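You operate a simulated robot arm through the tools that you are given. There is no shell and no other tool. Be economical: measure what you need, move in short steps, check, and stop when the job is done.

You are at the controls of a simulated robot arm. One attempt, no reset.

TASK
Take the cylinder out of the vice and close the length gauge on it.
Fine: draw the slide back, slacken the vice screw, stand the cylinder on the bed wide side along the scale, close the slide till it sits against the stop.
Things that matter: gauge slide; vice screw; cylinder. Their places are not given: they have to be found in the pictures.

Only the result counts: the job must be done as asked and must still hold three seconds after the hand-in. Knocking over, shifting, dropping, spilling or breaking anything else fails it.

THE ROBOT
A 6-joint arm with a two-finger parallel gripper, fixed in place. Base frame: the origin is at the foot of the arm, x ahead of it, y to its left, z up; the work surface is at about z = 0.865. Lengths are in m, angles in degrees, forces in N, time in s.
With the tool pointing down near the work surface it reaches from about 0.24 to 0.64 m from the base axis. Its first joint turns from -66.0 to 66.0 degrees. Payload 2.7 kg.
The TCP is the grasp point between the finger pads, 0.023 m short of the fingertips. In the tool frame z runs along the fingers and y along their closing line. Largest opening 0.094 m; finger width 0.038, thickness 0.01; the body of the gripper, 0.054 by 0.096 m, starts 0.039 m behind the TCP.
Orientation is that of the tool frame in the base frame, as a unit quaternion [x, y, z, w]. With the fingers straight down and closing along the base's y, the tool's x points along the base's -x, its y along +y and its z along -z.

THE INTERFACE
- The arm moves only by the tool move_arm. Its argument "increments" is a list of rows, each a list of 3 entries, a list of its own where there are three numbers: the shift along the tool's x, y, z in m, then the turn, a rotation vector about the tool's x, y, z in degrees, then the gripper command, from -1 (shut) to 1 (fully open), values between in proportion. In form: [[[tx, ty, tz], [wx, wy, wz], grip], ...]. A call has 1 to 10 rows; each row shifts and turns the commanded pose from where the row before left it, along the tool's axes as they then stand. Each row takes 0.2 s and may step no farther than 0.05 m and 8.6 degrees from the row before; otherwise, or with a gripper value out of range, the whole call is refused. A pose out of reach is approached as far as the arm can. The call stops where the force on the tool passes 40 N (or 10 N more than at its start, if that is more) or the arm is blocked; 0.2 s more then pass. The fingers move at their own pace (about 0.045 m/s each) and stop on an object; they squeeze with about 34 N. The grip force told is the motor's: it shows also when the fingers shut on nothing. Time passes only in rows, and 0.2 s behind the last, so rows that do not move let the fingers close. It gives the time, the measured TCP pose, the force on the tool (base axes), the opening and the grip force at its end, in the units of the frame above (readings bear some noise).
- Cameras (640 x 400 px; columns grow to the right, rows downward): "scene" is fixed at [0.0879, -0.4443, 1.4066]; the picture's right is [0.63, -0.78, 0.00], its down [-0.42, -0.34, -0.84] and it looks along [0.66, 0.53, -0.54] (base axes); focal length 326 px, centre (320, 200). "wrist" rides on the gripper at [0.086, 0.016, -0.075] in the tool frame; the picture's right is [-0.18, 0.98, 0.00], its down [-0.58, -0.11, -0.81] and it looks along [-0.79, -0.15, 0.59] (tool axes); focal length 243 px, centre (320, 200).
- capture(camera): a new picture of that camera. It takes no simulated time.
- point_at(camera, pixels): for up to 12 pixels [column, row] of the newest picture of that camera ("zoom" is the newest enlarged one), the place [x, y, z] in the base frame of the surface seen there, good to about 0.003 m. It takes no simulated time.
- enlarge(camera, box): a new picture of the part [left, top, right, bottom] of that camera's present view, enlarged. It takes no simulated time.
- finish_job(): hands the job in; it is judged then, once.

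Go step by step. Measure first, check grasps and placings, and put right what went wrong. The budget is 80 turns and 54 pictures, counting those below and the enlarged ones. Unless the task says otherwise, let go and move clear before handing in, and close with one line.

The tools are called after "Call:" as name(argument=value, ...) on one line, values as JSON. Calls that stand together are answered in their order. move_arm: Moves the arm, as the interface text tells. Its arguments: {"type":"object","properties":{"increments":{"type":"array","items":{"type":"array"}}},"required":["increments"]} The other tools are called the same way: capture (camera) takes a picture; point_at (camera, pixels) gives the place of the surface under pixels of a picture; enlarge (camera, box) takes an enlarged picture of a part of a camera's view; finish_job () hands the job in.

At the start:

```text
t: 0.0
position: [0.3513, 0.0714, 1.1959]
ee_rot: [-0.001, 1.0, 0.002, 0.001]
contact_force: [0.1, -0.5, 0.3]
opening: 0.0942
finger_force: 0.0
```

scene: 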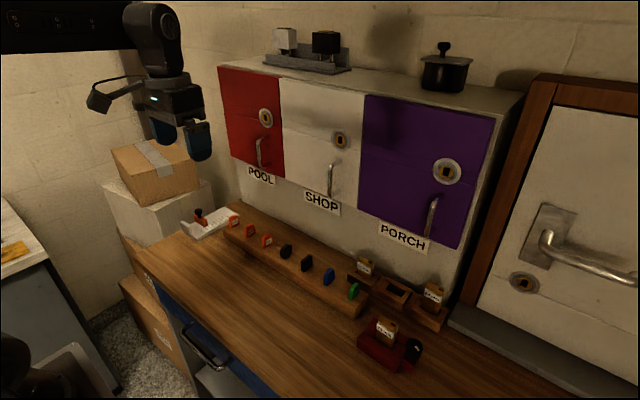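
wrist: 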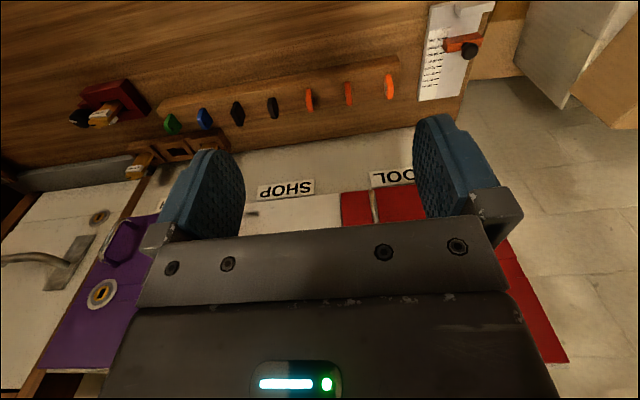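

The scene shows a red vice with a held block-like cylinder near (385,340) and a white gauge with an orange slide near (205,222). I'll enlarge both.

Call:
enlarge(camera="scene", box=[340, 250, 460, 380])

Call:
enlarge(camera="scene", box=[170, 195, 260, 250])

Call:
enlarge(camera="wrist", box=[400, 0, 520, 110])

Call:
enlarge(camera="wrist", box=[50, 60, 210, 180])

```text
3.08 times, centred on (400, 315) of scene
```

zoom: 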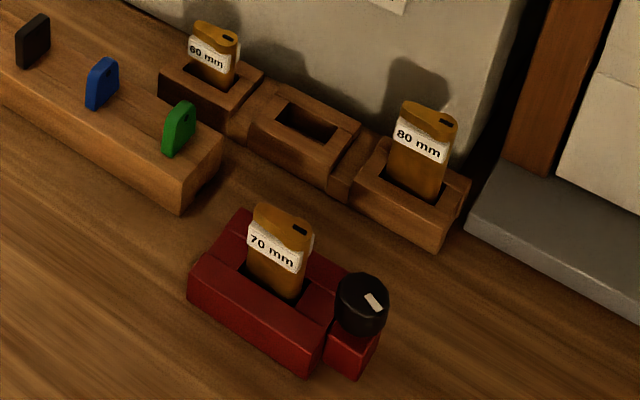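

```text
7.11 times, centred on (215, 222) of scene
```

zoom: 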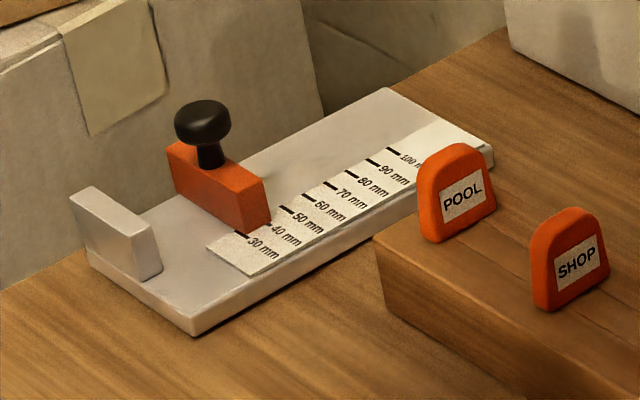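

```text
3.64 times, centred on (460, 55) of wrist
```

zoom: 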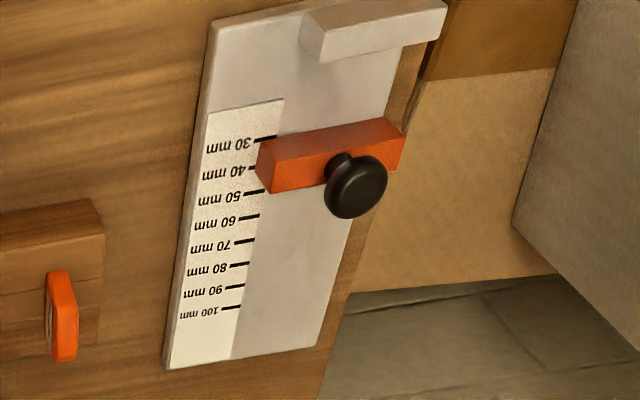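

```text
3.33 times, centred on (130, 120) of wrist
```

zoom: 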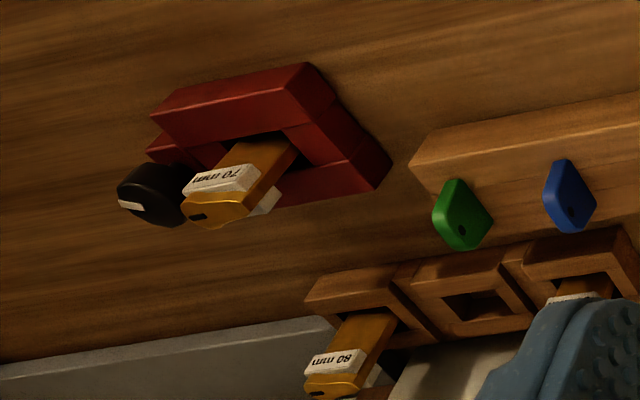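

The gauge has a fixed stop at the far-left end and the slide at about 35 mm; the vice has a black screw knob with a white mark. I'll measure points in enlarged views.

Call:
enlarge(camera="scene", box=[170, 195, 260, 250])

Call:
point_at(camera="zoom", pixels=[[203, 108], [210, 160], [170, 150], [265, 185], [268, 222], [92, 192], [152, 238], [140, 270], [195, 325], [386, 92], [490, 155], [250, 240]])

Call:
enlarge(camera="scene", box=[340, 250, 460, 380])

Call:
point_at(camera="zoom", pixels=[[362, 282], [365, 310], [374, 301], [258, 208], [310, 238], [283, 225], [240, 212], [192, 265], [320, 335], [350, 345], [275, 285], [250, 275]])

```text
7.11 times, centred on (215, 222) of scene
```

zoom: 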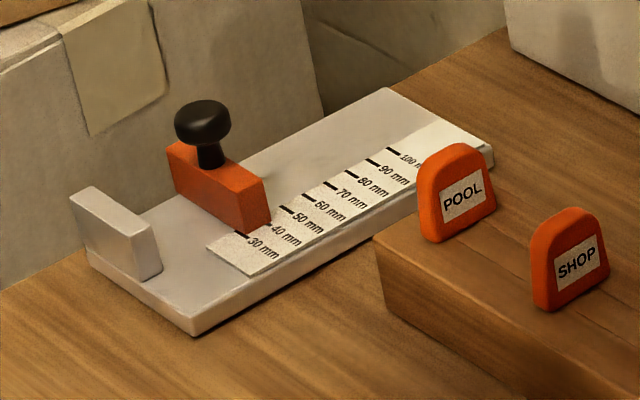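

```text
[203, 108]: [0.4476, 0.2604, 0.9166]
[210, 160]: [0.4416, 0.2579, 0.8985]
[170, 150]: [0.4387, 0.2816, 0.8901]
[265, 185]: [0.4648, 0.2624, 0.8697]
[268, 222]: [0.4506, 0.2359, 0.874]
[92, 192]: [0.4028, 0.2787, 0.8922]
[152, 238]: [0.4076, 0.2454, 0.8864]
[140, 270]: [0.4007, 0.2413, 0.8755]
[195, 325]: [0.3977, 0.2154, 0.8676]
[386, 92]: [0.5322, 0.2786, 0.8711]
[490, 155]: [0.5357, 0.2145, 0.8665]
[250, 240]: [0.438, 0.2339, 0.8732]
```

```text
3.08 times, centred on (400, 315) of scene
```

zoom: 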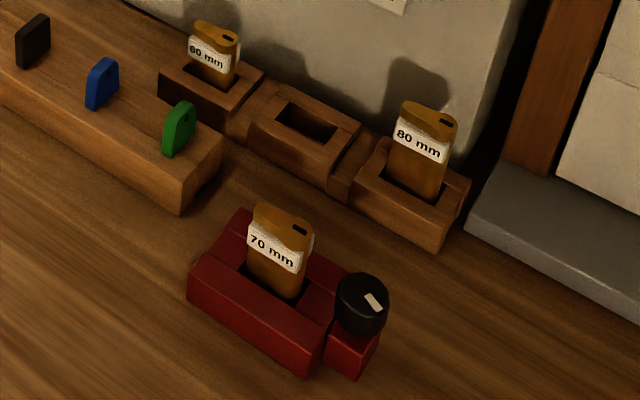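

```text
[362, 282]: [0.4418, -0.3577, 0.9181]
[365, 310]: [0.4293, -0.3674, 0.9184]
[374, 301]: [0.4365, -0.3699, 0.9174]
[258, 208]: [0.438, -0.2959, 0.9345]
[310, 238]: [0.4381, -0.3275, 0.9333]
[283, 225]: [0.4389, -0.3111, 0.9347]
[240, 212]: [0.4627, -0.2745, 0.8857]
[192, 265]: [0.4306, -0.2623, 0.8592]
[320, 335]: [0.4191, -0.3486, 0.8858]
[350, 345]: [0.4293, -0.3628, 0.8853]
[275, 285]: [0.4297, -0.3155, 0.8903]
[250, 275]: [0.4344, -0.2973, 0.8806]
```

The gauge runs along x (stop near x 0.40, slide knob near (0.447, 0.260), top 0.917). I'll check the boxes beside it, then move above the knob.

Call:
point_at(camera="scene", pixels=[[150, 235], [190, 205], [195, 180], [170, 225], [135, 205], [195, 160]])

Call:
move_arm(increments=[[[-0.016, 0.0315, 0.0327], [0, 0, 0], 0.0], [[-0.016, 0.0315, 0.0327], [0, 0, 0], 0.0], [[-0.016, 0.0315, 0.0327], [0, 0, 0], 0.0], [[-0.016, 0.0315, 0.0327], [0, 0, 0], 0.0], [[-0.016, 0.0315, 0.0327], [0, 0, 0], 0.0], [[-0.016, 0.0315, 0.0327], [0, 0, 0], 0.0], [[0, 0, 0], [0, 0, 0], 0.0]])

Call:
capture(camera="wrist")

Call:
capture(camera="scene")

```text
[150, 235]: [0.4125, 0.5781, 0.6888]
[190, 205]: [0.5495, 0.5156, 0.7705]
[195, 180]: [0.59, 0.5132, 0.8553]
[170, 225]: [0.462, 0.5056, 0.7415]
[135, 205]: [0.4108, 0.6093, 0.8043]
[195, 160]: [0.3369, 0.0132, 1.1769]
```

```text
t: 1.6
position: [0.4455, 0.2571, 0.9995]
ee_rot: [0.0, 1.0, 0.001, 0.0]
contact_force: [0.8, -0.2, -0.1]
opening: 0.0471
finger_force: 0.2
```

```text
45 pictures are left
```

wrist: 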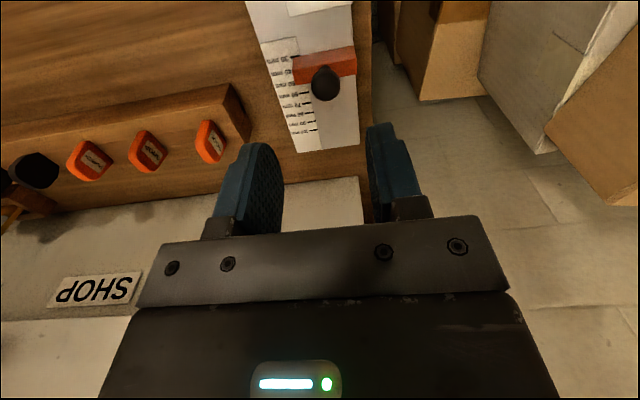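

```text
44 pictures are left
```

scene: 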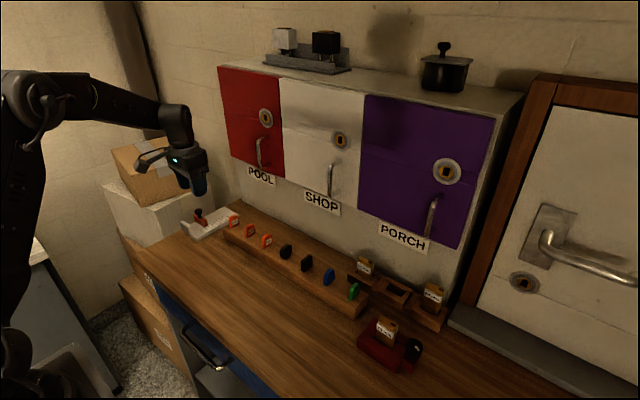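

Hovering over the slide; the wrist view shows the knob at (325,83). I'll measure it and the gauge finely here.

Call:
enlarge(camera="wrist", box=[240, 0, 380, 150])

Call:
point_at(camera="wrist", pixels=[[325, 80], [315, 78], [337, 78], [325, 70], [325, 92], [296, 65], [352, 55], [290, 10], [340, 4], [335, 60]])

```text
2.67 times, centred on (310, 75) of wrist
```

zoom: 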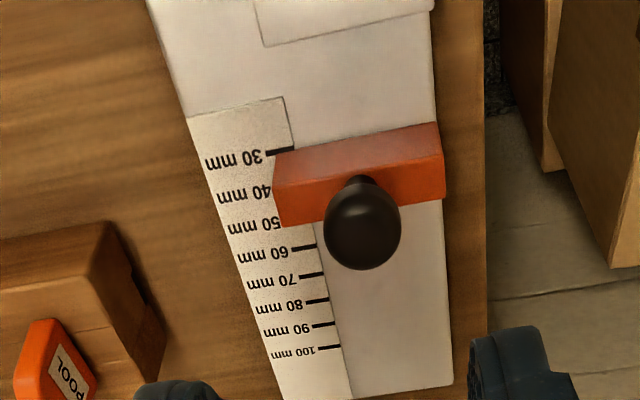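

```text
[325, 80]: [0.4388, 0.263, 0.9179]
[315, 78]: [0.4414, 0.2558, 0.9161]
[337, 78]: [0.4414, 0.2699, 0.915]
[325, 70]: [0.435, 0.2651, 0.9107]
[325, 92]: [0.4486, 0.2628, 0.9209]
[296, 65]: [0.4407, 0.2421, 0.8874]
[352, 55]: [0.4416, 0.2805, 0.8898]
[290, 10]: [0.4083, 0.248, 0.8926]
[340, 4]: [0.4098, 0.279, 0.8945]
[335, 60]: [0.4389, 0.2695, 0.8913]
```

Knob centre is about (0.444, 0.262), top 0.921. Descending over it and closing.

Call:
move_arm(increments=[[[0.0, 0.005, 0.03], [0, 0, 0], 0.0], [[0.001, 0, 0.03], [0, 0, 0], 0.0], [[0, 0, 0.02], [0, 0, 0], 0.0], [[0, 0, 0], [0, 0, 0], -1], [[0, 0, 0], [0, 0, 0], -1], [[0, 0, 0], [0, 0, 0], -1]])

Call:
enlarge(camera="scene", box=[140, 150, 280, 250])

```text
t: 3.0
position: [0.4464, 0.2613, 0.9184]
ee_rot: [0.001, 1.0, -0.002, -0.001]
contact_force: [0.1, -36.7, 5.6]
opening: 0.0198
finger_force: 45.0
```

```text
4.00 times, centred on (210, 200) of scene
```

zoom: 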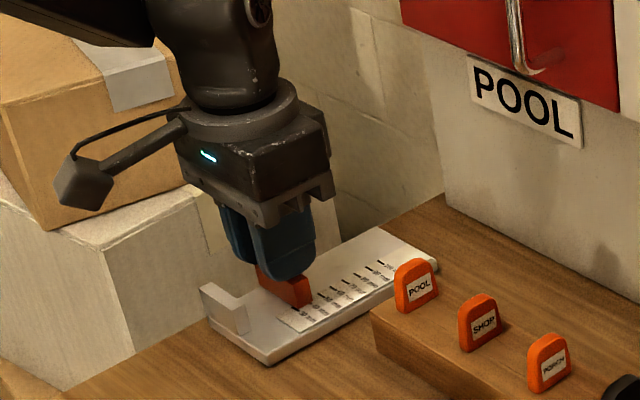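

Knob gripped (opening 0.0198), with a side load in -y. I'll ease 1.5 mm to -y and draw the slide back along +x.

Call:
move_arm(increments=[[[0, -0.0015, 0], [0, 0, 0], -1], [[-0.005, 0, 0], [0, 0, 0], -1], [[-0.01, 0, 0], [0, 0, 0], -1], [[-0.01, 0, 0], [0, 0, 0], -1], [[-0.01, 0, 0], [0, 0, 0], -1], [[-0.01, 0, 0], [0, 0, 0], -1], [[0, 0, 0], [0, 0, 0], -1]])

Call:
enlarge(camera="scene", box=[140, 150, 280, 250])

```text
t: 4.6
position: [0.4891, 0.2623, 0.9182]
ee_rot: [0.0, 1.0, 0.0, -0.001]
contact_force: [0.4, -31.6, -10.6]
opening: 0.0195
finger_force: 45.0
```

```text
4.00 times, centred on (210, 200) of scene
```

zoom: 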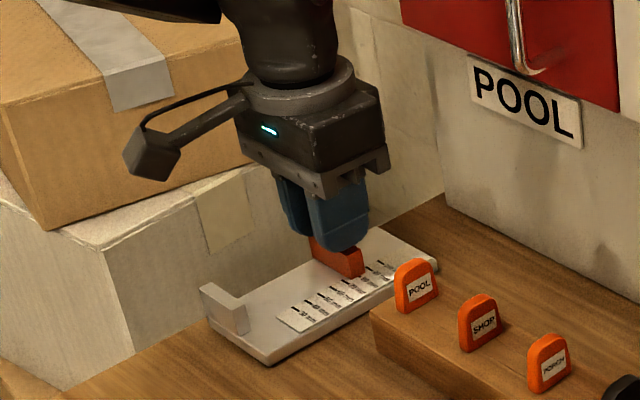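

Slide moved with the hand to about 75 mm. A further 15 mm, then release and rise.

Call:
move_arm(increments=[[[-0.008, -0.001, 0], [0, 0, 0], -1], [[-0.007, 0, 0], [0, 0, 0], -1], [[0, 0, 0], [0, 0, 0], -1], [[0, 0, 0], [0, 0, 0], 0], [[0, 0, 0], [0, 0, 0], 0], [[0, 0, 0], [0, 0, 0], 0], [[0, 0, -0.03], [0, 0, 0], 0], [[0, 0, -0.05], [0, 0, 0], 0], [[0.02, -0.03, -0.03], [0, 0, 0], 0]])

Call:
enlarge(camera="scene", box=[140, 150, 280, 250])

```text
t: 6.6
position: [0.4827, 0.2299, 1.0273]
ee_rot: [-0.001, 1.0, 0.001, 0.0]
contact_force: [0.3, 0.5, 0.3]
opening: 0.0469
finger_force: 0.0
```

```text
4.00 times, centred on (210, 200) of scene
```

zoom: 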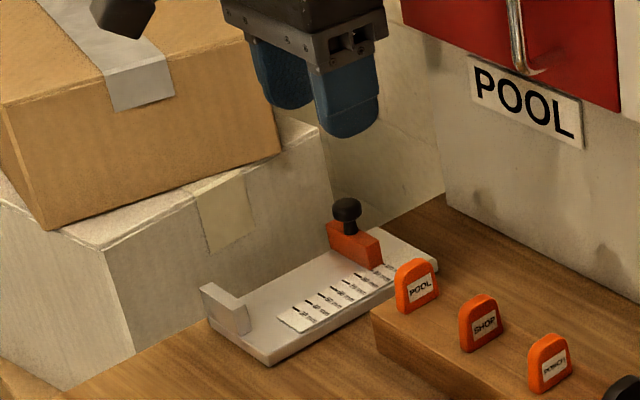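

Slide now stands at ~88 mm and is free. Moving across to above the vice screw knob.

Call:
move_arm(increments=[[[0.004, -0.048, -0.004], [0, 0, 0], 0], [[0.004, -0.048, -0.004], [0, 0, 0], 0], [[0.004, -0.048, -0.004], [0, 0, 0], 0], [[0.004, -0.048, -0.004], [0, 0, 0], 0], [[0.004, -0.048, -0.004], [0, 0, 0], 0], [[0.004, -0.048, -0.004], [0, 0, 0], 0], [[0.004, -0.048, -0.004], [0, 0, 0], 0], [[0.004, -0.048, -0.004], [0, 0, 0], 0], [[0.004, -0.048, -0.004], [0, 0, 0], 0]])

Call:
move_arm(increments=[[[0.004, -0.048, 0.0], [0, 0, 0], 0], [[0.004, -0.048, 0.0], [0, 0, 0], 0], [[0.004, -0.04, 0.0], [0, 0, 0], 0], [[0.0, -0.02, 0.0], [0, 0, 0], 0], [[0, 0, 0], [0, 0, 0], 0]])

Call:
capture(camera="wrist")

Call:
capture(camera="scene")

```text
t: 8.6
position: [0.4465, -0.2008, 1.0618]
ee_rot: [-0.002, 1.0, 0.002, 0.001]
contact_force: [0.7, -0.4, -0.2]
opening: 0.047
finger_force: 0.1
```

```text
t: 9.8
position: [0.4403, -0.353, 1.0624]
ee_rot: [-0.001, 1.0, 0.002, 0.0]
contact_force: [0.5, 0.4, -0.6]
opening: 0.0469
finger_force: 0.1
```

```text
39 pictures are left
```

wrist: 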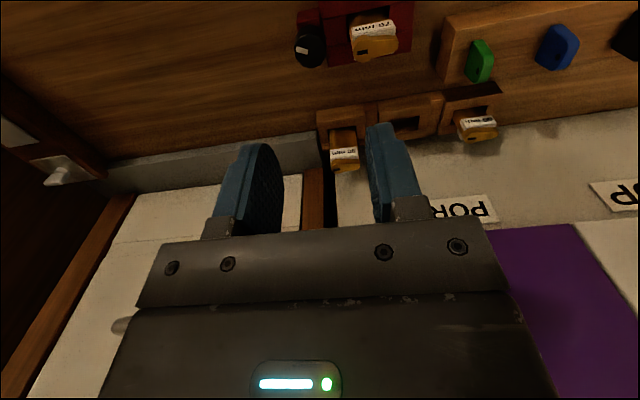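

```text
38 pictures are left
```

scene: 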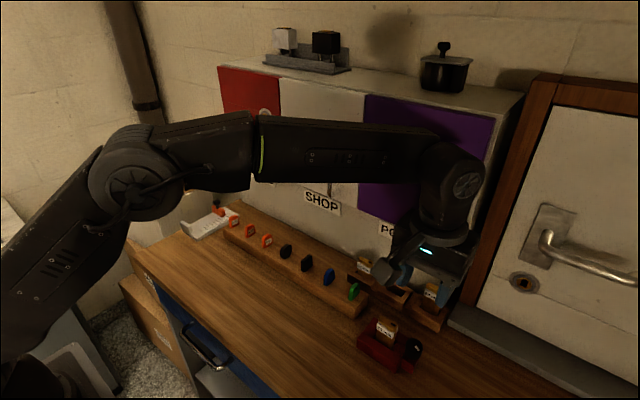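

I see the knob at (310,50) and the cylinder at (375,35) in the wrist view. Measuring them and the 80 mm cylinder beyond.

Call:
enlarge(camera="wrist", box=[280, 0, 440, 100])

Call:
point_at(camera="zoom", pixels=[[120, 150], [70, 195], [175, 195], [125, 265], [115, 200], [300, 190], [462, 145], [300, 230], [470, 185], [380, 95], [380, 150], [250, 40]])

Call:
point_at(camera="wrist", pixels=[[345, 160], [333, 150], [395, 110], [330, 115], [375, 50]])

```text
4.00 times, centred on (360, 50) of wrist
```

zoom: 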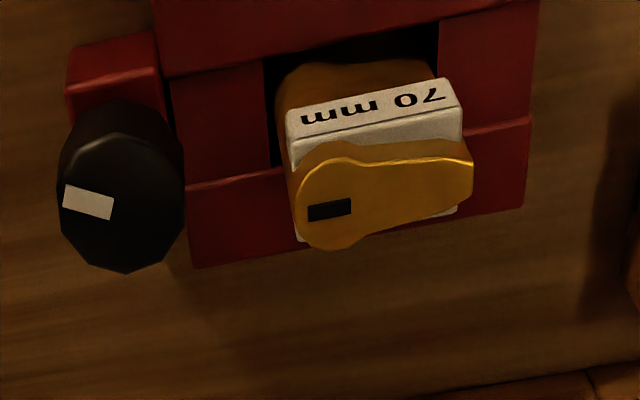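

```text
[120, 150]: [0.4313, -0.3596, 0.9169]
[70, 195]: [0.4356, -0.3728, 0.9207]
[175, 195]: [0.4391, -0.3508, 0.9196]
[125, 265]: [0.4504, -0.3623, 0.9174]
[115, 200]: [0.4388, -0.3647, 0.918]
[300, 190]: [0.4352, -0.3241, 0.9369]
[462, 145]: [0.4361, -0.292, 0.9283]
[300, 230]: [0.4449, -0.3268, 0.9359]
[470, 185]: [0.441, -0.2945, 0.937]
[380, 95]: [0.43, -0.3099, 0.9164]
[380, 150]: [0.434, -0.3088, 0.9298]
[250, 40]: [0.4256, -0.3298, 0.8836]
```

```text
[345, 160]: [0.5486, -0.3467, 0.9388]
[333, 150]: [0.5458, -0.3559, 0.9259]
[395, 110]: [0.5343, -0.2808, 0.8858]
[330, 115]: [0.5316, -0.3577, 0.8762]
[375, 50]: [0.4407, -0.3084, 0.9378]
```

Knob centre ≈ (0.440, -0.362), Ø ≈ 25 mm, top 0.919; cylinder's near edge is y ≈ -0.327. I'll turn the tool +90° so the fingers close along x, leaving stroke to unscrew anticlockwise.

Call:
move_arm(increments=[[[0, -0.009, 0], [0, 0, 8.2], -0.1], [[0, 0, 0], [0, 0, 8.2], -0.1], [[0, 0, 0], [0, 0, 8.2], -0.1], [[0, 0, 0], [0, 0, 8.2], -0.1], [[0, 0, 0], [0, 0, 8.2], -0.1], [[0, 0, 0], [0, 0, 8.2], -0.1], [[0, 0, 0], [0, 0, 8.2], -0.1], [[0, 0, 0], [0, 0, 8.2], -0.1], [[0, 0, 0], [0, 0, 8.2], -0.1], [[0, 0, 0], [0, 0, 8.2], -0.1]])

Call:
move_arm(increments=[[[0, 0, 0], [0, 0, 8], -0.1], [[0, 0, 0.02], [0, 0, 0], -0.1], [[0, 0, 0], [0, 0, 0], -0.1]])

Call:
capture(camera="wrist")

Call:
enlarge(camera="scene", box=[320, 200, 480, 380])

```text
t: 12.0
position: [0.4385, -0.3639, 1.0633]
ee_rot: [0.656, 0.755, 0.001, 0.0]
contact_force: [-0.1, -0.9, -0.3]
opening: 0.0422
finger_force: 0.0
```

```text
t: 12.8
position: [0.4389, -0.3626, 1.0436]
ee_rot: [0.707, 0.707, 0.001, 0.0]
contact_force: [0.3, 0.6, 0.1]
opening: 0.0426
finger_force: 0.1
```

```text
36 pictures are left
```

wrist: 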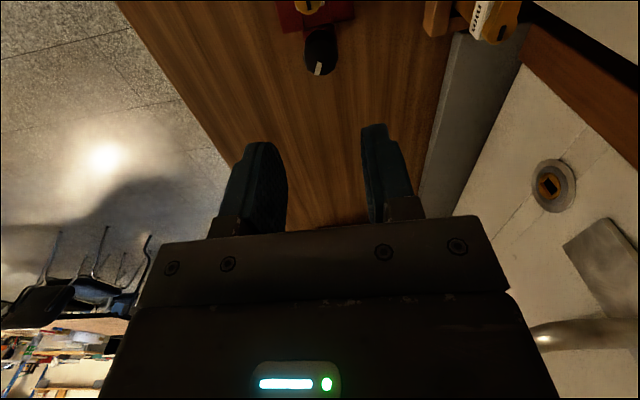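

```text
2.22 times, centred on (400, 290) of scene
```

zoom: 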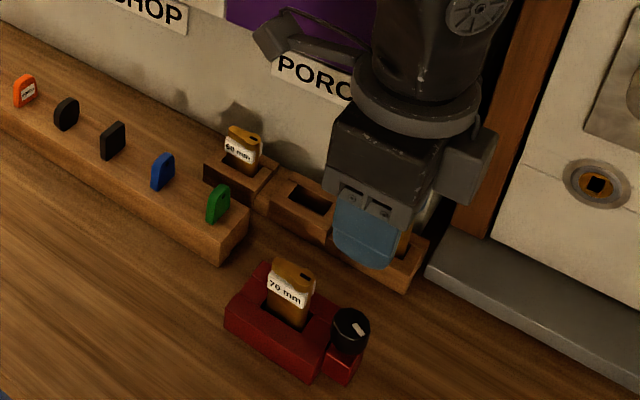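

Orientation good (tool x→+y, tool y→+x). Measuring the knob's extents from this side before descending.

Call:
enlarge(camera="wrist", box=[270, 0, 370, 90])

Call:
point_at(camera="wrist", pixels=[[307, 52], [320, 52], [334, 52], [321, 40], [320, 73], [313, 72], [328, 72]])

```text
4.44 times, centred on (320, 45) of wrist
```

zoom: 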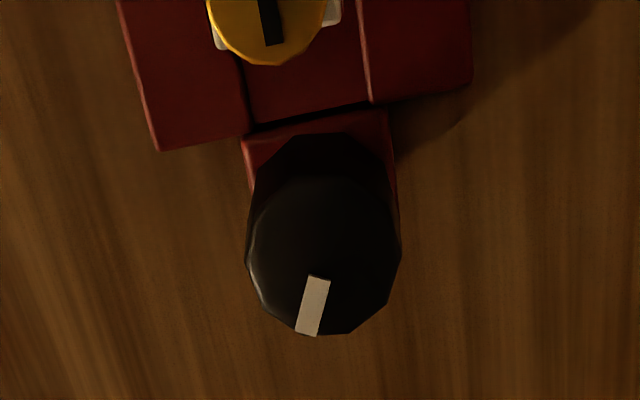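

```text
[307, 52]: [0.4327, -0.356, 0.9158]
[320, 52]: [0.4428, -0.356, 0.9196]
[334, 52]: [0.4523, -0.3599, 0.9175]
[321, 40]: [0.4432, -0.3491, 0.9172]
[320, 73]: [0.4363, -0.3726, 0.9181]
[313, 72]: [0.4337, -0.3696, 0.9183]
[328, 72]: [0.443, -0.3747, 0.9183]
```

Knob centre (0.441, -0.362). Descending 0.128 m and closing on it.

Call:
move_arm(increments=[[[0, 0.002, 0.03], [0, 0, 0], -0.1], [[0, 0, 0.03], [0, 0, 0], -0.1], [[0, 0, 0.03], [0, 0, 0], -0.1], [[0, 0, 0.022], [0, 0, 0], -0.1], [[0, 0, 0.016], [0, 0, 0], -0.1], [[0, 0, 0], [0, 0, 0], -0.1], [[0, 0, 0], [0, 0, 0], -1], [[0, 0, 0], [0, 0, 0], -1], [[0, 0, 0], [0, 0, 0], -1]])

Call:
enlarge(camera="scene", box=[320, 220, 480, 390])

```text
t: 14.8
position: [0.4413, -0.3622, 0.9152]
ee_rot: [0.707, 0.707, 0.0, -0.004]
contact_force: [-21.7, 2.2, 2.1]
opening: 0.0275
finger_force: 44.7
```

```text
2.35 times, centred on (400, 305) of scene
```

zoom: 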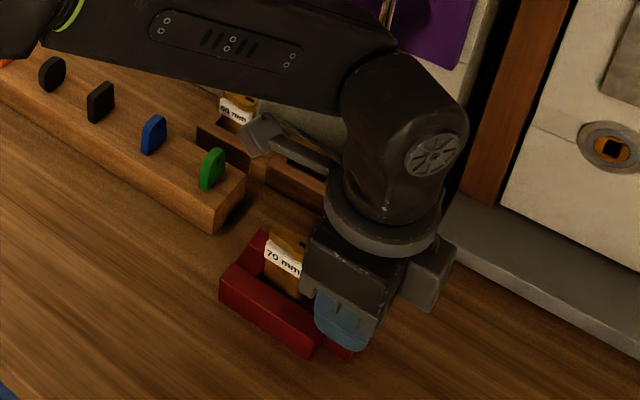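

Knob gripped (opening 0.0275). Turning anticlockwise 48° with a tiny centring shift.

Call:
move_arm(increments=[[[0, -0.0006, 0], [0, 0, 0], -1], [[0, 0, 0], [0, 0, -6], -1], [[0, 0, 0], [0, 0, -6], -1], [[0, 0, 0], [0, 0, -6], -1], [[0, 0, 0], [0, 0, -6], -1], [[0, 0, 0], [0, 0, -6], -1], [[0, 0, 0], [0, 0, -6], -1], [[0, 0, 0], [0, 0, -6], -1], [[0, 0, 0], [0, 0, -6], -1]])

Call:
enlarge(camera="scene", box=[320, 220, 480, 390])

```text
t: 16.8
position: [0.4409, -0.3623, 0.9154]
ee_rot: [0.356, 0.934, 0.002, 0.001]
contact_force: [10.4, 1.3, -14.4]
opening: 0.0272
finger_force: 44.9
```

```text
2.35 times, centred on (400, 305) of scene
```

zoom: 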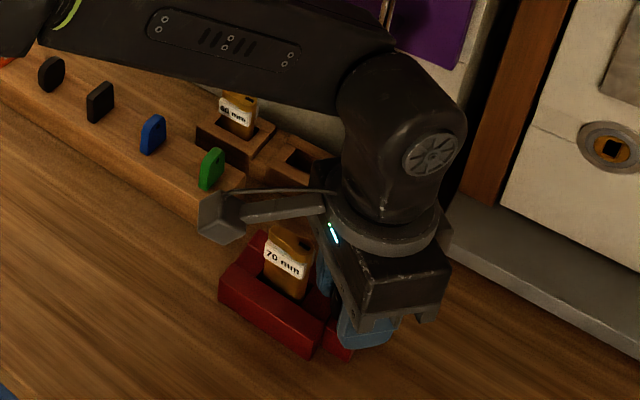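

Turned 48° without stalling. Continuing another 48°.

Call:
move_arm(increments=[[[0, 0, 0], [0, 0, -6], -1], [[0, 0, 0], [0, 0, -6], -1], [[0, 0, 0], [0, 0, -6], -1], [[0, 0, 0], [0, 0, -6], -1], [[0, 0, 0], [0, 0, -6], -1], [[0, 0, 0], [0, 0, -6], -1], [[0, 0, 0], [0, 0, -6], -1], [[0, 0, 0], [0, 0, 0], -1]])

Call:
enlarge(camera="scene", box=[320, 220, 480, 390])

Call:
capture(camera="wrist")

```text
t: 18.6
position: [0.4412, -0.3608, 0.9135]
ee_rot: [-0.003, 1.0, 0.003, 0.001]
contact_force: [13.8, 20.3, -9.1]
opening: 0.0274
finger_force: 45.6
```

```text
2.35 times, centred on (400, 305) of scene
```

zoom: 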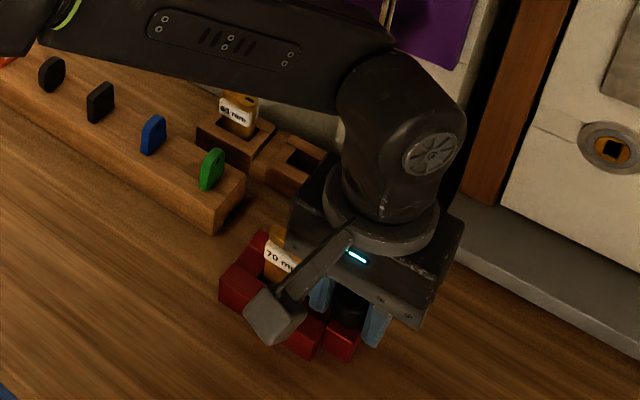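

```text
30 pictures are left
```

wrist: 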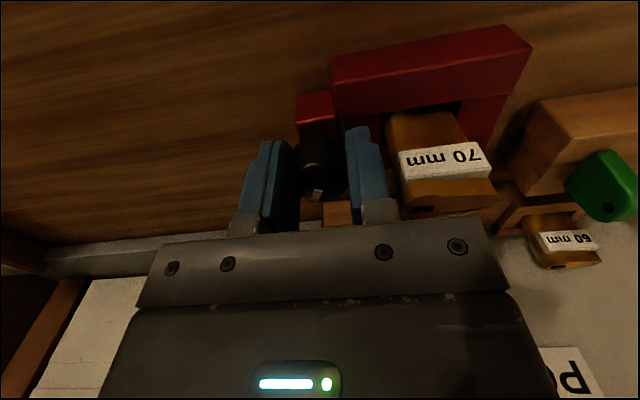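

The white mark has moved from -y to +x (90° turned), no end stop yet. I'll continue another 84° with a 1 mm recentring.

Call:
move_arm(increments=[[[0, -0.001, 0], [0, 0, 0], -1], [[0, 0, 0], [0, 0, -6], -1], [[0, 0, 0], [0, 0, -6], -1], [[0, 0, 0], [0, 0, -6], -1], [[0, 0, 0], [0, 0, -6], -1], [[0, 0, 0], [0, 0, -6], -1], [[0, 0, 0], [0, 0, -6], -1], [[0, 0, 0], [0, 0, -6], -1]])

Call:
capture(camera="wrist")

```text
t: 20.4
position: [0.4392, -0.3621, 0.9158]
ee_rot: [-0.359, 0.933, 0.004, 0.001]
contact_force: [-7.2, 27.5, -3.1]
opening: 0.0278
finger_force: 45.0
```

```text
29 pictures are left
```

wrist: 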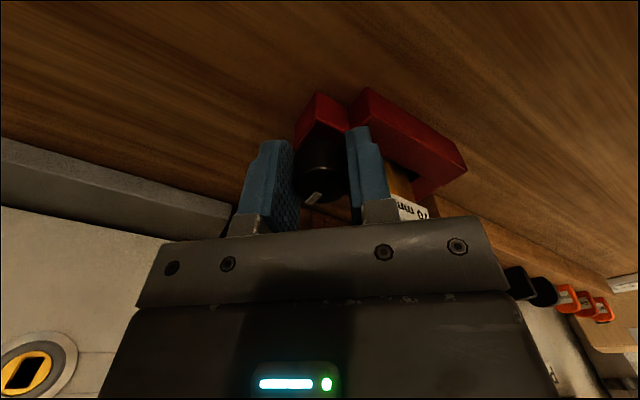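

The mark keeps place relative to the fingers, so no slip. Another 42°, to reach the 90° orientation on the other side.

Call:
move_arm(increments=[[[0, 0, 0], [0, 0, -6], -1], [[0, 0, 0], [0, 0, -6], -1], [[0, 0, 0], [0, 0, -6], -1], [[0, 0, 0], [0, 0, -6], -1], [[0, 0, 0], [0, 0, -6], -1], [[0, 0, 0], [0, 0, -6], -1], [[0, 0, 0], [0, 0, -6], -1], [[0, 0, 0], [0, 0, -5], -1]])

Call:
capture(camera="wrist")

Call:
enlarge(camera="scene", box=[320, 220, 480, 390])

```text
t: 22.2
position: [0.4396, -0.367, 0.9169]
ee_rot: [-0.702, 0.712, 0.0, 0.001]
contact_force: [-12.6, 4.8, 1.1]
opening: 0.0275
finger_force: 44.9
```

```text
28 pictures are left
```

wrist: 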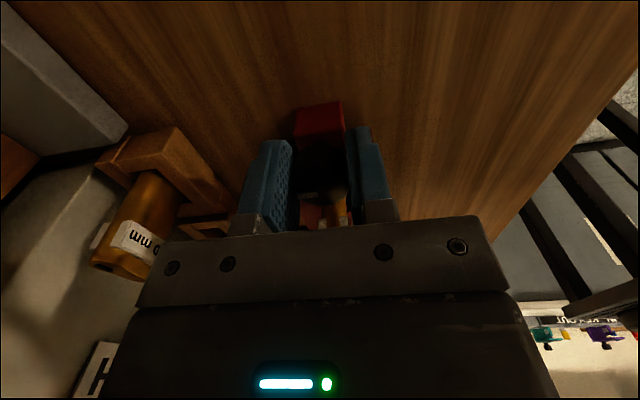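

```text
2.35 times, centred on (400, 305) of scene
```

zoom: 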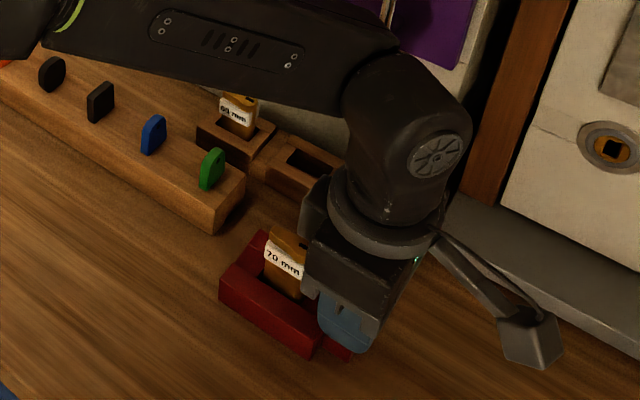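

180° turned. Releasing (small opening), rising, and looking at the vice.

Call:
move_arm(increments=[[[0, 0, 0], [0, 0, 0], -0.1], [[0, 0, 0], [0, 0, 0], -0.1], [[0, 0, -0.03], [0, 0, 0], -0.1], [[0, 0, -0.04], [0, 0, 0], -0.1], [[0, 0, -0.04], [0, 0, 0], 0], [[0, 0, -0.02], [0, 0, 0], 0], [[0, 0, 0], [0, 0, 0], 0]])

Call:
enlarge(camera="scene", box=[340, 250, 460, 380])

Call:
capture(camera="wrist")

```text
t: 23.8
position: [0.4407, -0.3615, 1.0458]
ee_rot: [-0.702, 0.712, 0.0, 0.001]
contact_force: [-0.4, -0.3, -0.1]
opening: 0.0471
finger_force: 0.0
```

```text
3.08 times, centred on (400, 315) of scene
```

zoom: 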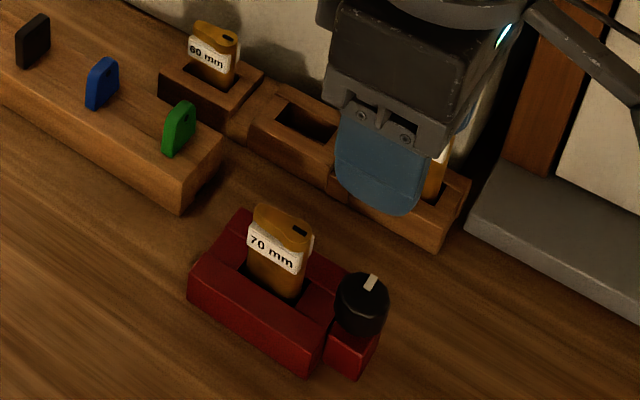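

```text
25 pictures are left
```

wrist: 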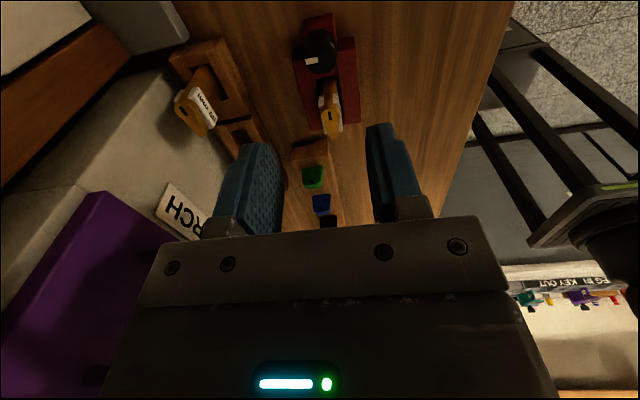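

The mark now points to +x: it likely reached its end stop around 100° and the fingers slipped after that. Measuring the cylinder now from this view.

Call:
enlarge(camera="wrist", box=[280, 0, 380, 150])

Call:
point_at(camera="wrist", pixels=[[321, 88], [339, 84], [330, 100], [333, 134], [328, 128], [340, 128], [330, 112], [322, 100], [341, 100]])

```text
2.67 times, centred on (330, 75) of wrist
```

zoom: 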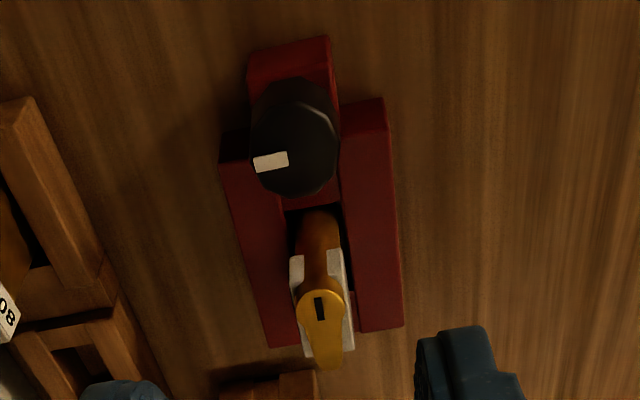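

```text
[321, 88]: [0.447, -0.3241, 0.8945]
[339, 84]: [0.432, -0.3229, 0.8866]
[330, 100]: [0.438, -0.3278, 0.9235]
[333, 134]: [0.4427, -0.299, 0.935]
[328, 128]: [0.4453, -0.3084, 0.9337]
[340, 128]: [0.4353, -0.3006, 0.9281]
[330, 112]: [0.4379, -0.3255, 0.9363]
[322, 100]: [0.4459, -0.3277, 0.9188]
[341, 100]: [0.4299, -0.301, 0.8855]
```

Cylinder centre ≈ (0.440, -0.310), top 0.936, with gaps visible beside it now. Moving over it, descending to TCP z 0.920 and gripping across its thin side.

Call:
move_arm(increments=[[[-0.0315, 0.0007, 0], [0, 0, -0.8], 0], [[-0.02, 0, 0.0], [0, 0, 0], 0], [[0, 0, 0.04], [0, 0, 0], 0], [[0, 0, 0.04], [0, 0, 0], 0], [[0, 0, 0.03], [0, 0, 0], 0], [[0, 0, 0.0158], [0, 0, 0], 0], [[0, 0, 0], [0, 0, 0], 0]])

Call:
enlarge(camera="scene", box=[320, 240, 480, 390])

```text
t: 25.4
position: [0.44, -0.314, 0.919]
ee_rot: [-0.707, 0.708, 0.001, 0.002]
contact_force: [-0.1, -0.2, 0.4]
opening: 0.0469
finger_force: 0.1
```

```text
2.67 times, centred on (400, 315) of scene
```

zoom: 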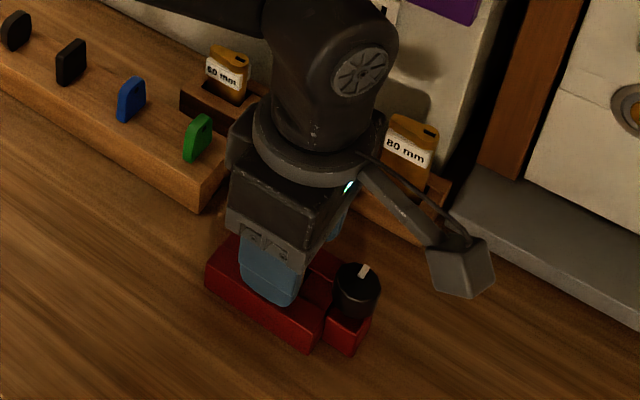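

Fingers straddle the cylinder. Closing with a 3 mm y correction, then a small test lift.

Call:
move_arm(increments=[[[-0.003, 0, 0], [0, 0, 0], 0], [[0, 0, 0], [0, 0, 0], -1], [[0, 0, 0], [0, 0, 0], -1], [[0, 0, 0], [0, 0, 0], -1], [[0, 0, 0], [0, 0, 0], -1]])

Call:
move_arm(increments=[[[0, 0, -0.004], [0, 0, 0], -1], [[0, 0, -0.004], [0, 0, 0], -1], [[0, 0, -0.004], [0, 0, 0], -1], [[0, 0, -0.004], [0, 0, 0], -1], [[0, 0, -0.004], [0, 0, 0], -1], [[0, 0, 0], [0, 0, 0], -1]])

Call:
enlarge(camera="scene", box=[320, 240, 480, 390])

```text
t: 26.6
position: [0.442, -0.3103, 0.9193]
ee_rot: [-0.706, 0.708, 0.001, 0.002]
contact_force: [-0.9, 1.1, 1.4]
opening: 0.0184
finger_force: 33.6
```

```text
t: 28.0
position: [0.4422, -0.31, 0.9408]
ee_rot: [-0.707, 0.707, 0.001, 0.001]
contact_force: [-0.4, 0.2, -1.3]
opening: 0.0182
finger_force: 34.4
```

```text
2.67 times, centred on (400, 315) of scene
```

zoom: 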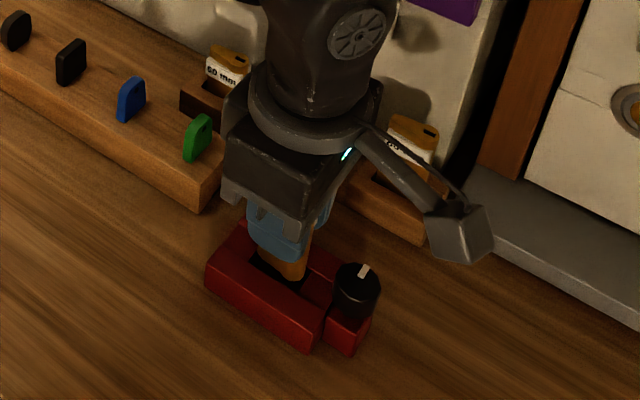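

The cylinder came up freely (force ~1 N). Lifting higher and looking at it.

Call:
move_arm(increments=[[[0, 0, -0.04], [0, 0, 0], -1], [[0, 0, -0.04], [0, 0, 0], -1], [[0, 0, -0.04], [0, 0, 0], -1], [[0, 0, -0.03], [0, 0, 0], -1], [[0, 0, 0], [0, 0, 0], -1]])

Call:
enlarge(camera="scene", box=[340, 180, 480, 380])

```text
t: 29.2
position: [0.4384, -0.3079, 1.0899]
ee_rot: [-0.707, 0.708, 0.001, 0.001]
contact_force: [-0.3, 0.0, -1.1]
opening: 0.0182
finger_force: 34.2
```

```text
2.00 times, centred on (410, 280) of scene
```

zoom: 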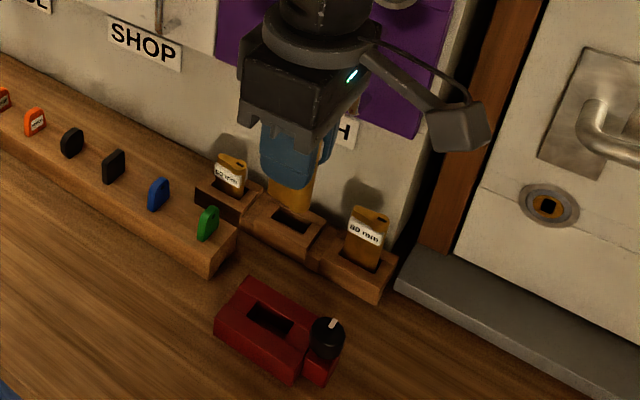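

The vice is empty and the cylinder hangs below the fingers. Measuring its bottom edge around zoom (290,205).

Call:
enlarge(camera="scene", box=[385, 225, 435, 295])

Call:
capture(camera="wrist")

```text
5.71 times, centred on (410, 260) of scene
```

zoom: 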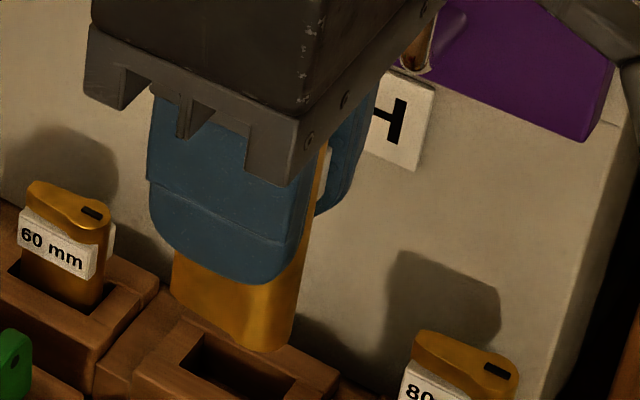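

```text
19 pictures are left
```

wrist: 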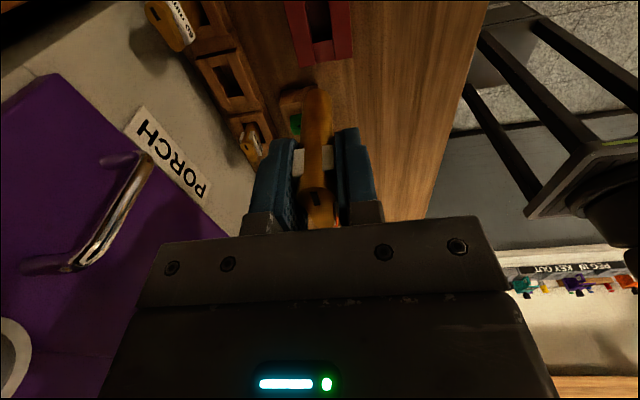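

Call:
point_at(camera="zoom", pixels=[[265, 348], [260, 335], [240, 335], [190, 300], [180, 290], [285, 335], [265, 278], [230, 270], [250, 340]])

Call:
point_at(camera="wrist", pixels=[[318, 92], [317, 130], [320, 220], [318, 190], [335, 110], [303, 100]])

```text
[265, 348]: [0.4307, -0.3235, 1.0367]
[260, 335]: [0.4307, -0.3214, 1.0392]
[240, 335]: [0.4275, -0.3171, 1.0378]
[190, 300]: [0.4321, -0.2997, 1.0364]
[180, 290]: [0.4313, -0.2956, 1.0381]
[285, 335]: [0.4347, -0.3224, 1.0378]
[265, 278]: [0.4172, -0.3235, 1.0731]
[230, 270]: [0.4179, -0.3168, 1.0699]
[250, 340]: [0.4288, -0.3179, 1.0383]
```

```text
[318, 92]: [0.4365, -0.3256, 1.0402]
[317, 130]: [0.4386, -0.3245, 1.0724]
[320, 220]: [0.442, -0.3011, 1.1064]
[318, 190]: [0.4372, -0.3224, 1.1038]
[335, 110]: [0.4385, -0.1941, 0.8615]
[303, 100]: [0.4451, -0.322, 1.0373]
```

The cylinder's bottom is 0.054 below the TCP (it's ~70 mm tall) and square in the grip. Rotating the tool +90° so its wide side will lie along x.

Call:
move_arm(increments=[[[0, 0, 0], [0, 0, 8.2], -1], [[0, 0, 0], [0, 0, 8.2], -1], [[0, 0, 0], [0, 0, 8.2], -1], [[0, 0, 0], [0, 0, 8.2], -1], [[0, 0, 0], [0, 0, 8.2], -1], [[0, 0, 0], [0, 0, 8.2], -1], [[0, 0, 0], [0, 0, 8.2], -1], [[0, 0, 0], [0, 0, 8.2], -1], [[0, 0, 0], [0, 0, 8.2], -1], [[0, 0, 0], [0, 0, 8.2], -1]])

Call:
move_arm(increments=[[[0, 0, 0], [0, 0, 8.0], -1], [[0, 0.045, 0], [0, 0, 0], -1], [[0, 0.045, 0], [0, 0, 0], -1], [[0, 0.045, 0], [0, 0, 0], -1], [[0, 0.045, 0], [0, 0, 0], -1], [[0, 0.045, 0], [0, 0, 0], -1], [[0, 0.045, 0], [0, 0, 0], -1], [[0, 0.045, 0], [0, 0, 0], -1], [[0, 0.045, 0], [0, 0, 0], -1], [[0, 0.045, 0], [0, 0, 0], -1]])

```text
t: 31.4
position: [0.4399, -0.3104, 1.0888]
ee_rot: [-0.067, 0.998, 0.002, 0.002]
contact_force: [-0.7, 0.0, -2.3]
opening: 0.0185
finger_force: 34.7
```

```text
t: 33.6
position: [0.4424, 0.0993, 1.09]
ee_rot: [0.0, 1.0, 0.001, 0.0]
contact_force: [-0.1, 0.4, -2.7]
opening: 0.0183
finger_force: 33.6
```

Still gripped and square (opening 0.0183). Moving on to above the gauge and down to z ≈ 1.0.

Call:
move_arm(increments=[[[0, 0.045, 0], [0, 0, 0], -1], [[0, 0.045, 0], [0, 0, 0], -1], [[0, 0.045, 0], [0, 0, 0], -1], [[0.004, 0.0235, 0], [0, 0, 0], -1], [[0, 0, 0.03], [0, 0, 0], -1], [[0, 0, 0.04], [0, 0, 0], -1], [[0, 0, 0.03], [0, 0, 0], -1], [[0, 0, 0.0], [0, 0, 0], -1]])

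Call:
enlarge(camera="scene", box=[160, 150, 260, 250])

Call:
capture(camera="wrist")

```text
t: 35.4
position: [0.4392, 0.2526, 0.9887]
ee_rot: [0.001, 1.0, 0.003, 0.001]
contact_force: [0.1, -0.2, -2.1]
opening: 0.0183
finger_force: 33.5
```

```text
4.00 times, centred on (210, 200) of scene
```

zoom: 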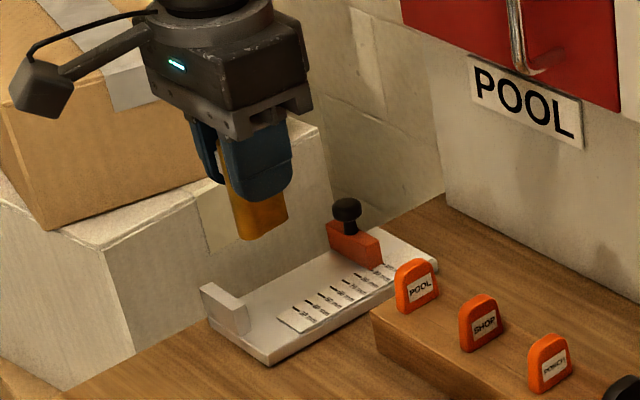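

```text
17 pictures are left
```

wrist: 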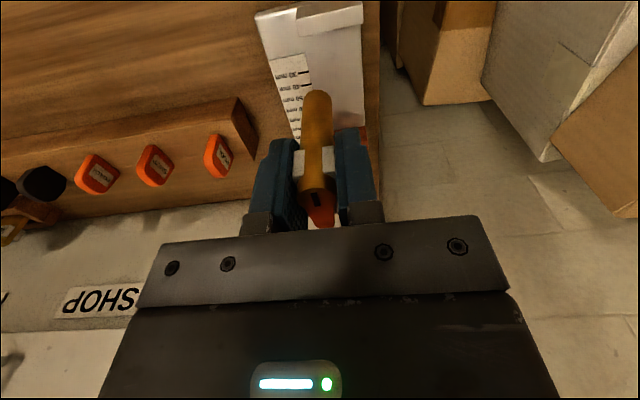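

Hovering above the gauge. Checking the cylinder's stop-side edge and bottom, plus the stop face.

Call:
point_at(camera="wrist", pixels=[[318, 92], [305, 100], [331, 100], [318, 125], [272, 25], [300, 22], [330, 22], [350, 20], [363, 8]])

Call:
point_at(camera="zoom", pixels=[[245, 236], [285, 215], [262, 228], [240, 318], [203, 290], [270, 300], [245, 335]])

```text
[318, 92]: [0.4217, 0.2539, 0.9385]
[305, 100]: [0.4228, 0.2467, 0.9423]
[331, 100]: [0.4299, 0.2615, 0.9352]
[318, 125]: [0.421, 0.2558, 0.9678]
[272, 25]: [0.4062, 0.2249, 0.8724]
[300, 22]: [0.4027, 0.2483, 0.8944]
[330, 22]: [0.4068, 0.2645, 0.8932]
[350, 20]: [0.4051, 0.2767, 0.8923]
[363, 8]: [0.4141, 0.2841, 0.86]
```

```text
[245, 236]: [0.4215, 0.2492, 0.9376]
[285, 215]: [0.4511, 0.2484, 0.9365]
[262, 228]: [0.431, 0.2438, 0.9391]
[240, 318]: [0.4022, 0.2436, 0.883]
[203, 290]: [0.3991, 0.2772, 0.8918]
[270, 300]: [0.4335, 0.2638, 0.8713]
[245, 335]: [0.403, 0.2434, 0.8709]
```

Cylinder spans x 0.421–0.453, y ≈ 0.2545, bottom 0.935; stop face is ~0.409, bed 0.8715. Shifting 5 mm toward the stop, 8 mm to +y, and lowering nearly to the bed.

Call:
move_arm(increments=[[[0.005, 0.008, 0], [0, 0, 0], -1], [[0, 0, 0.02], [0, 0, 0], -1], [[0, 0, 0.02], [0, 0, 0], -1], [[0, 0, 0.012], [0, 0, 0], -1], [[0, 0, 0.005], [0, 0, 0], -1], [[0, 0, 0.0], [0, 0, 0], -1]])

Call:
enlarge(camera="scene", box=[170, 180, 250, 250])

```text
t: 36.8
position: [0.4342, 0.2639, 0.9332]
ee_rot: [0.001, 1.0, 0.001, 0.001]
contact_force: [-1.1, 0.1, -2.0]
opening: 0.0183
finger_force: 34.0
```

```text
5.71 times, centred on (210, 215) of scene
```

zoom: 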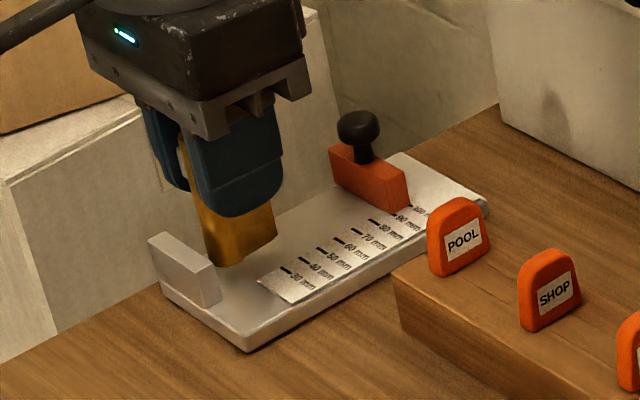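

Clear of the stop, a few mm above the bed. Easing down in 1.5 mm steps.

Call:
move_arm(increments=[[[0, -0.002, 0.0015], [0, 0, 0], -1], [[0, 0, 0.0015], [0, 0, 0], -1], [[0, 0, 0.0015], [0, 0, 0], -1], [[0, 0, 0.001], [0, 0, 0], -1]])

```text
t: 37.8
position: [0.4337, 0.2606, 0.9274]
ee_rot: [0.001, 1.0, 0.002, 0.0]
contact_force: [0.3, -0.9, -2.4]
opening: 0.0184
finger_force: 34.4
```

Call:
move_arm(increments=[[[0, 0, 0.001], [0, 0, 0], -1], [[0, 0, 0.001], [0, 0, 0], -1]])

Call:
enlarge(camera="scene", box=[180, 190, 230, 240])

```text
t: 38.4
position: [0.4328, 0.261, 0.9271]
ee_rot: [0.0, 1.0, 0.003, 0.001]
contact_force: [0.4, 0.0, -2.7]
opening: 0.0183
finger_force: 34.2
```

```text
8.00 times, centred on (205, 215) of scene
```

zoom: 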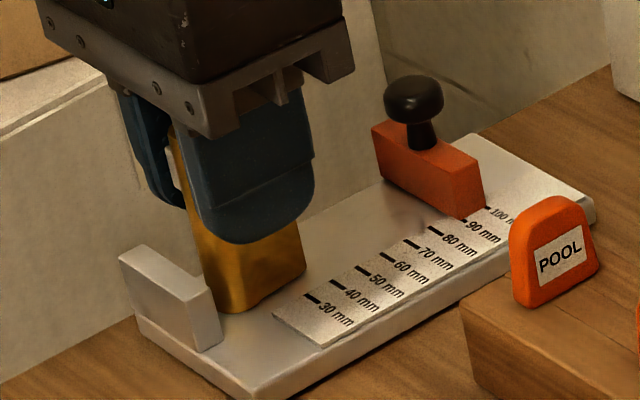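

The cylinder is almost on the bed with no contact load yet (-2.7 N is its weight). Continuing in 1 mm steps.

Call:
move_arm(increments=[[[0, 0, 0.001], [0, 0, 0], -1], [[0, 0, 0.001], [0, 0, 0], -1], [[0, 0, 0], [0, 0, 0], -1]])

```text
t: 39.2
position: [0.4331, 0.2608, 0.9275]
ee_rot: [0.001, 1.0, 0.002, 0.001]
contact_force: [-1.6, -4.0, 12.2]
opening: 0.0183
finger_force: 33.9
```

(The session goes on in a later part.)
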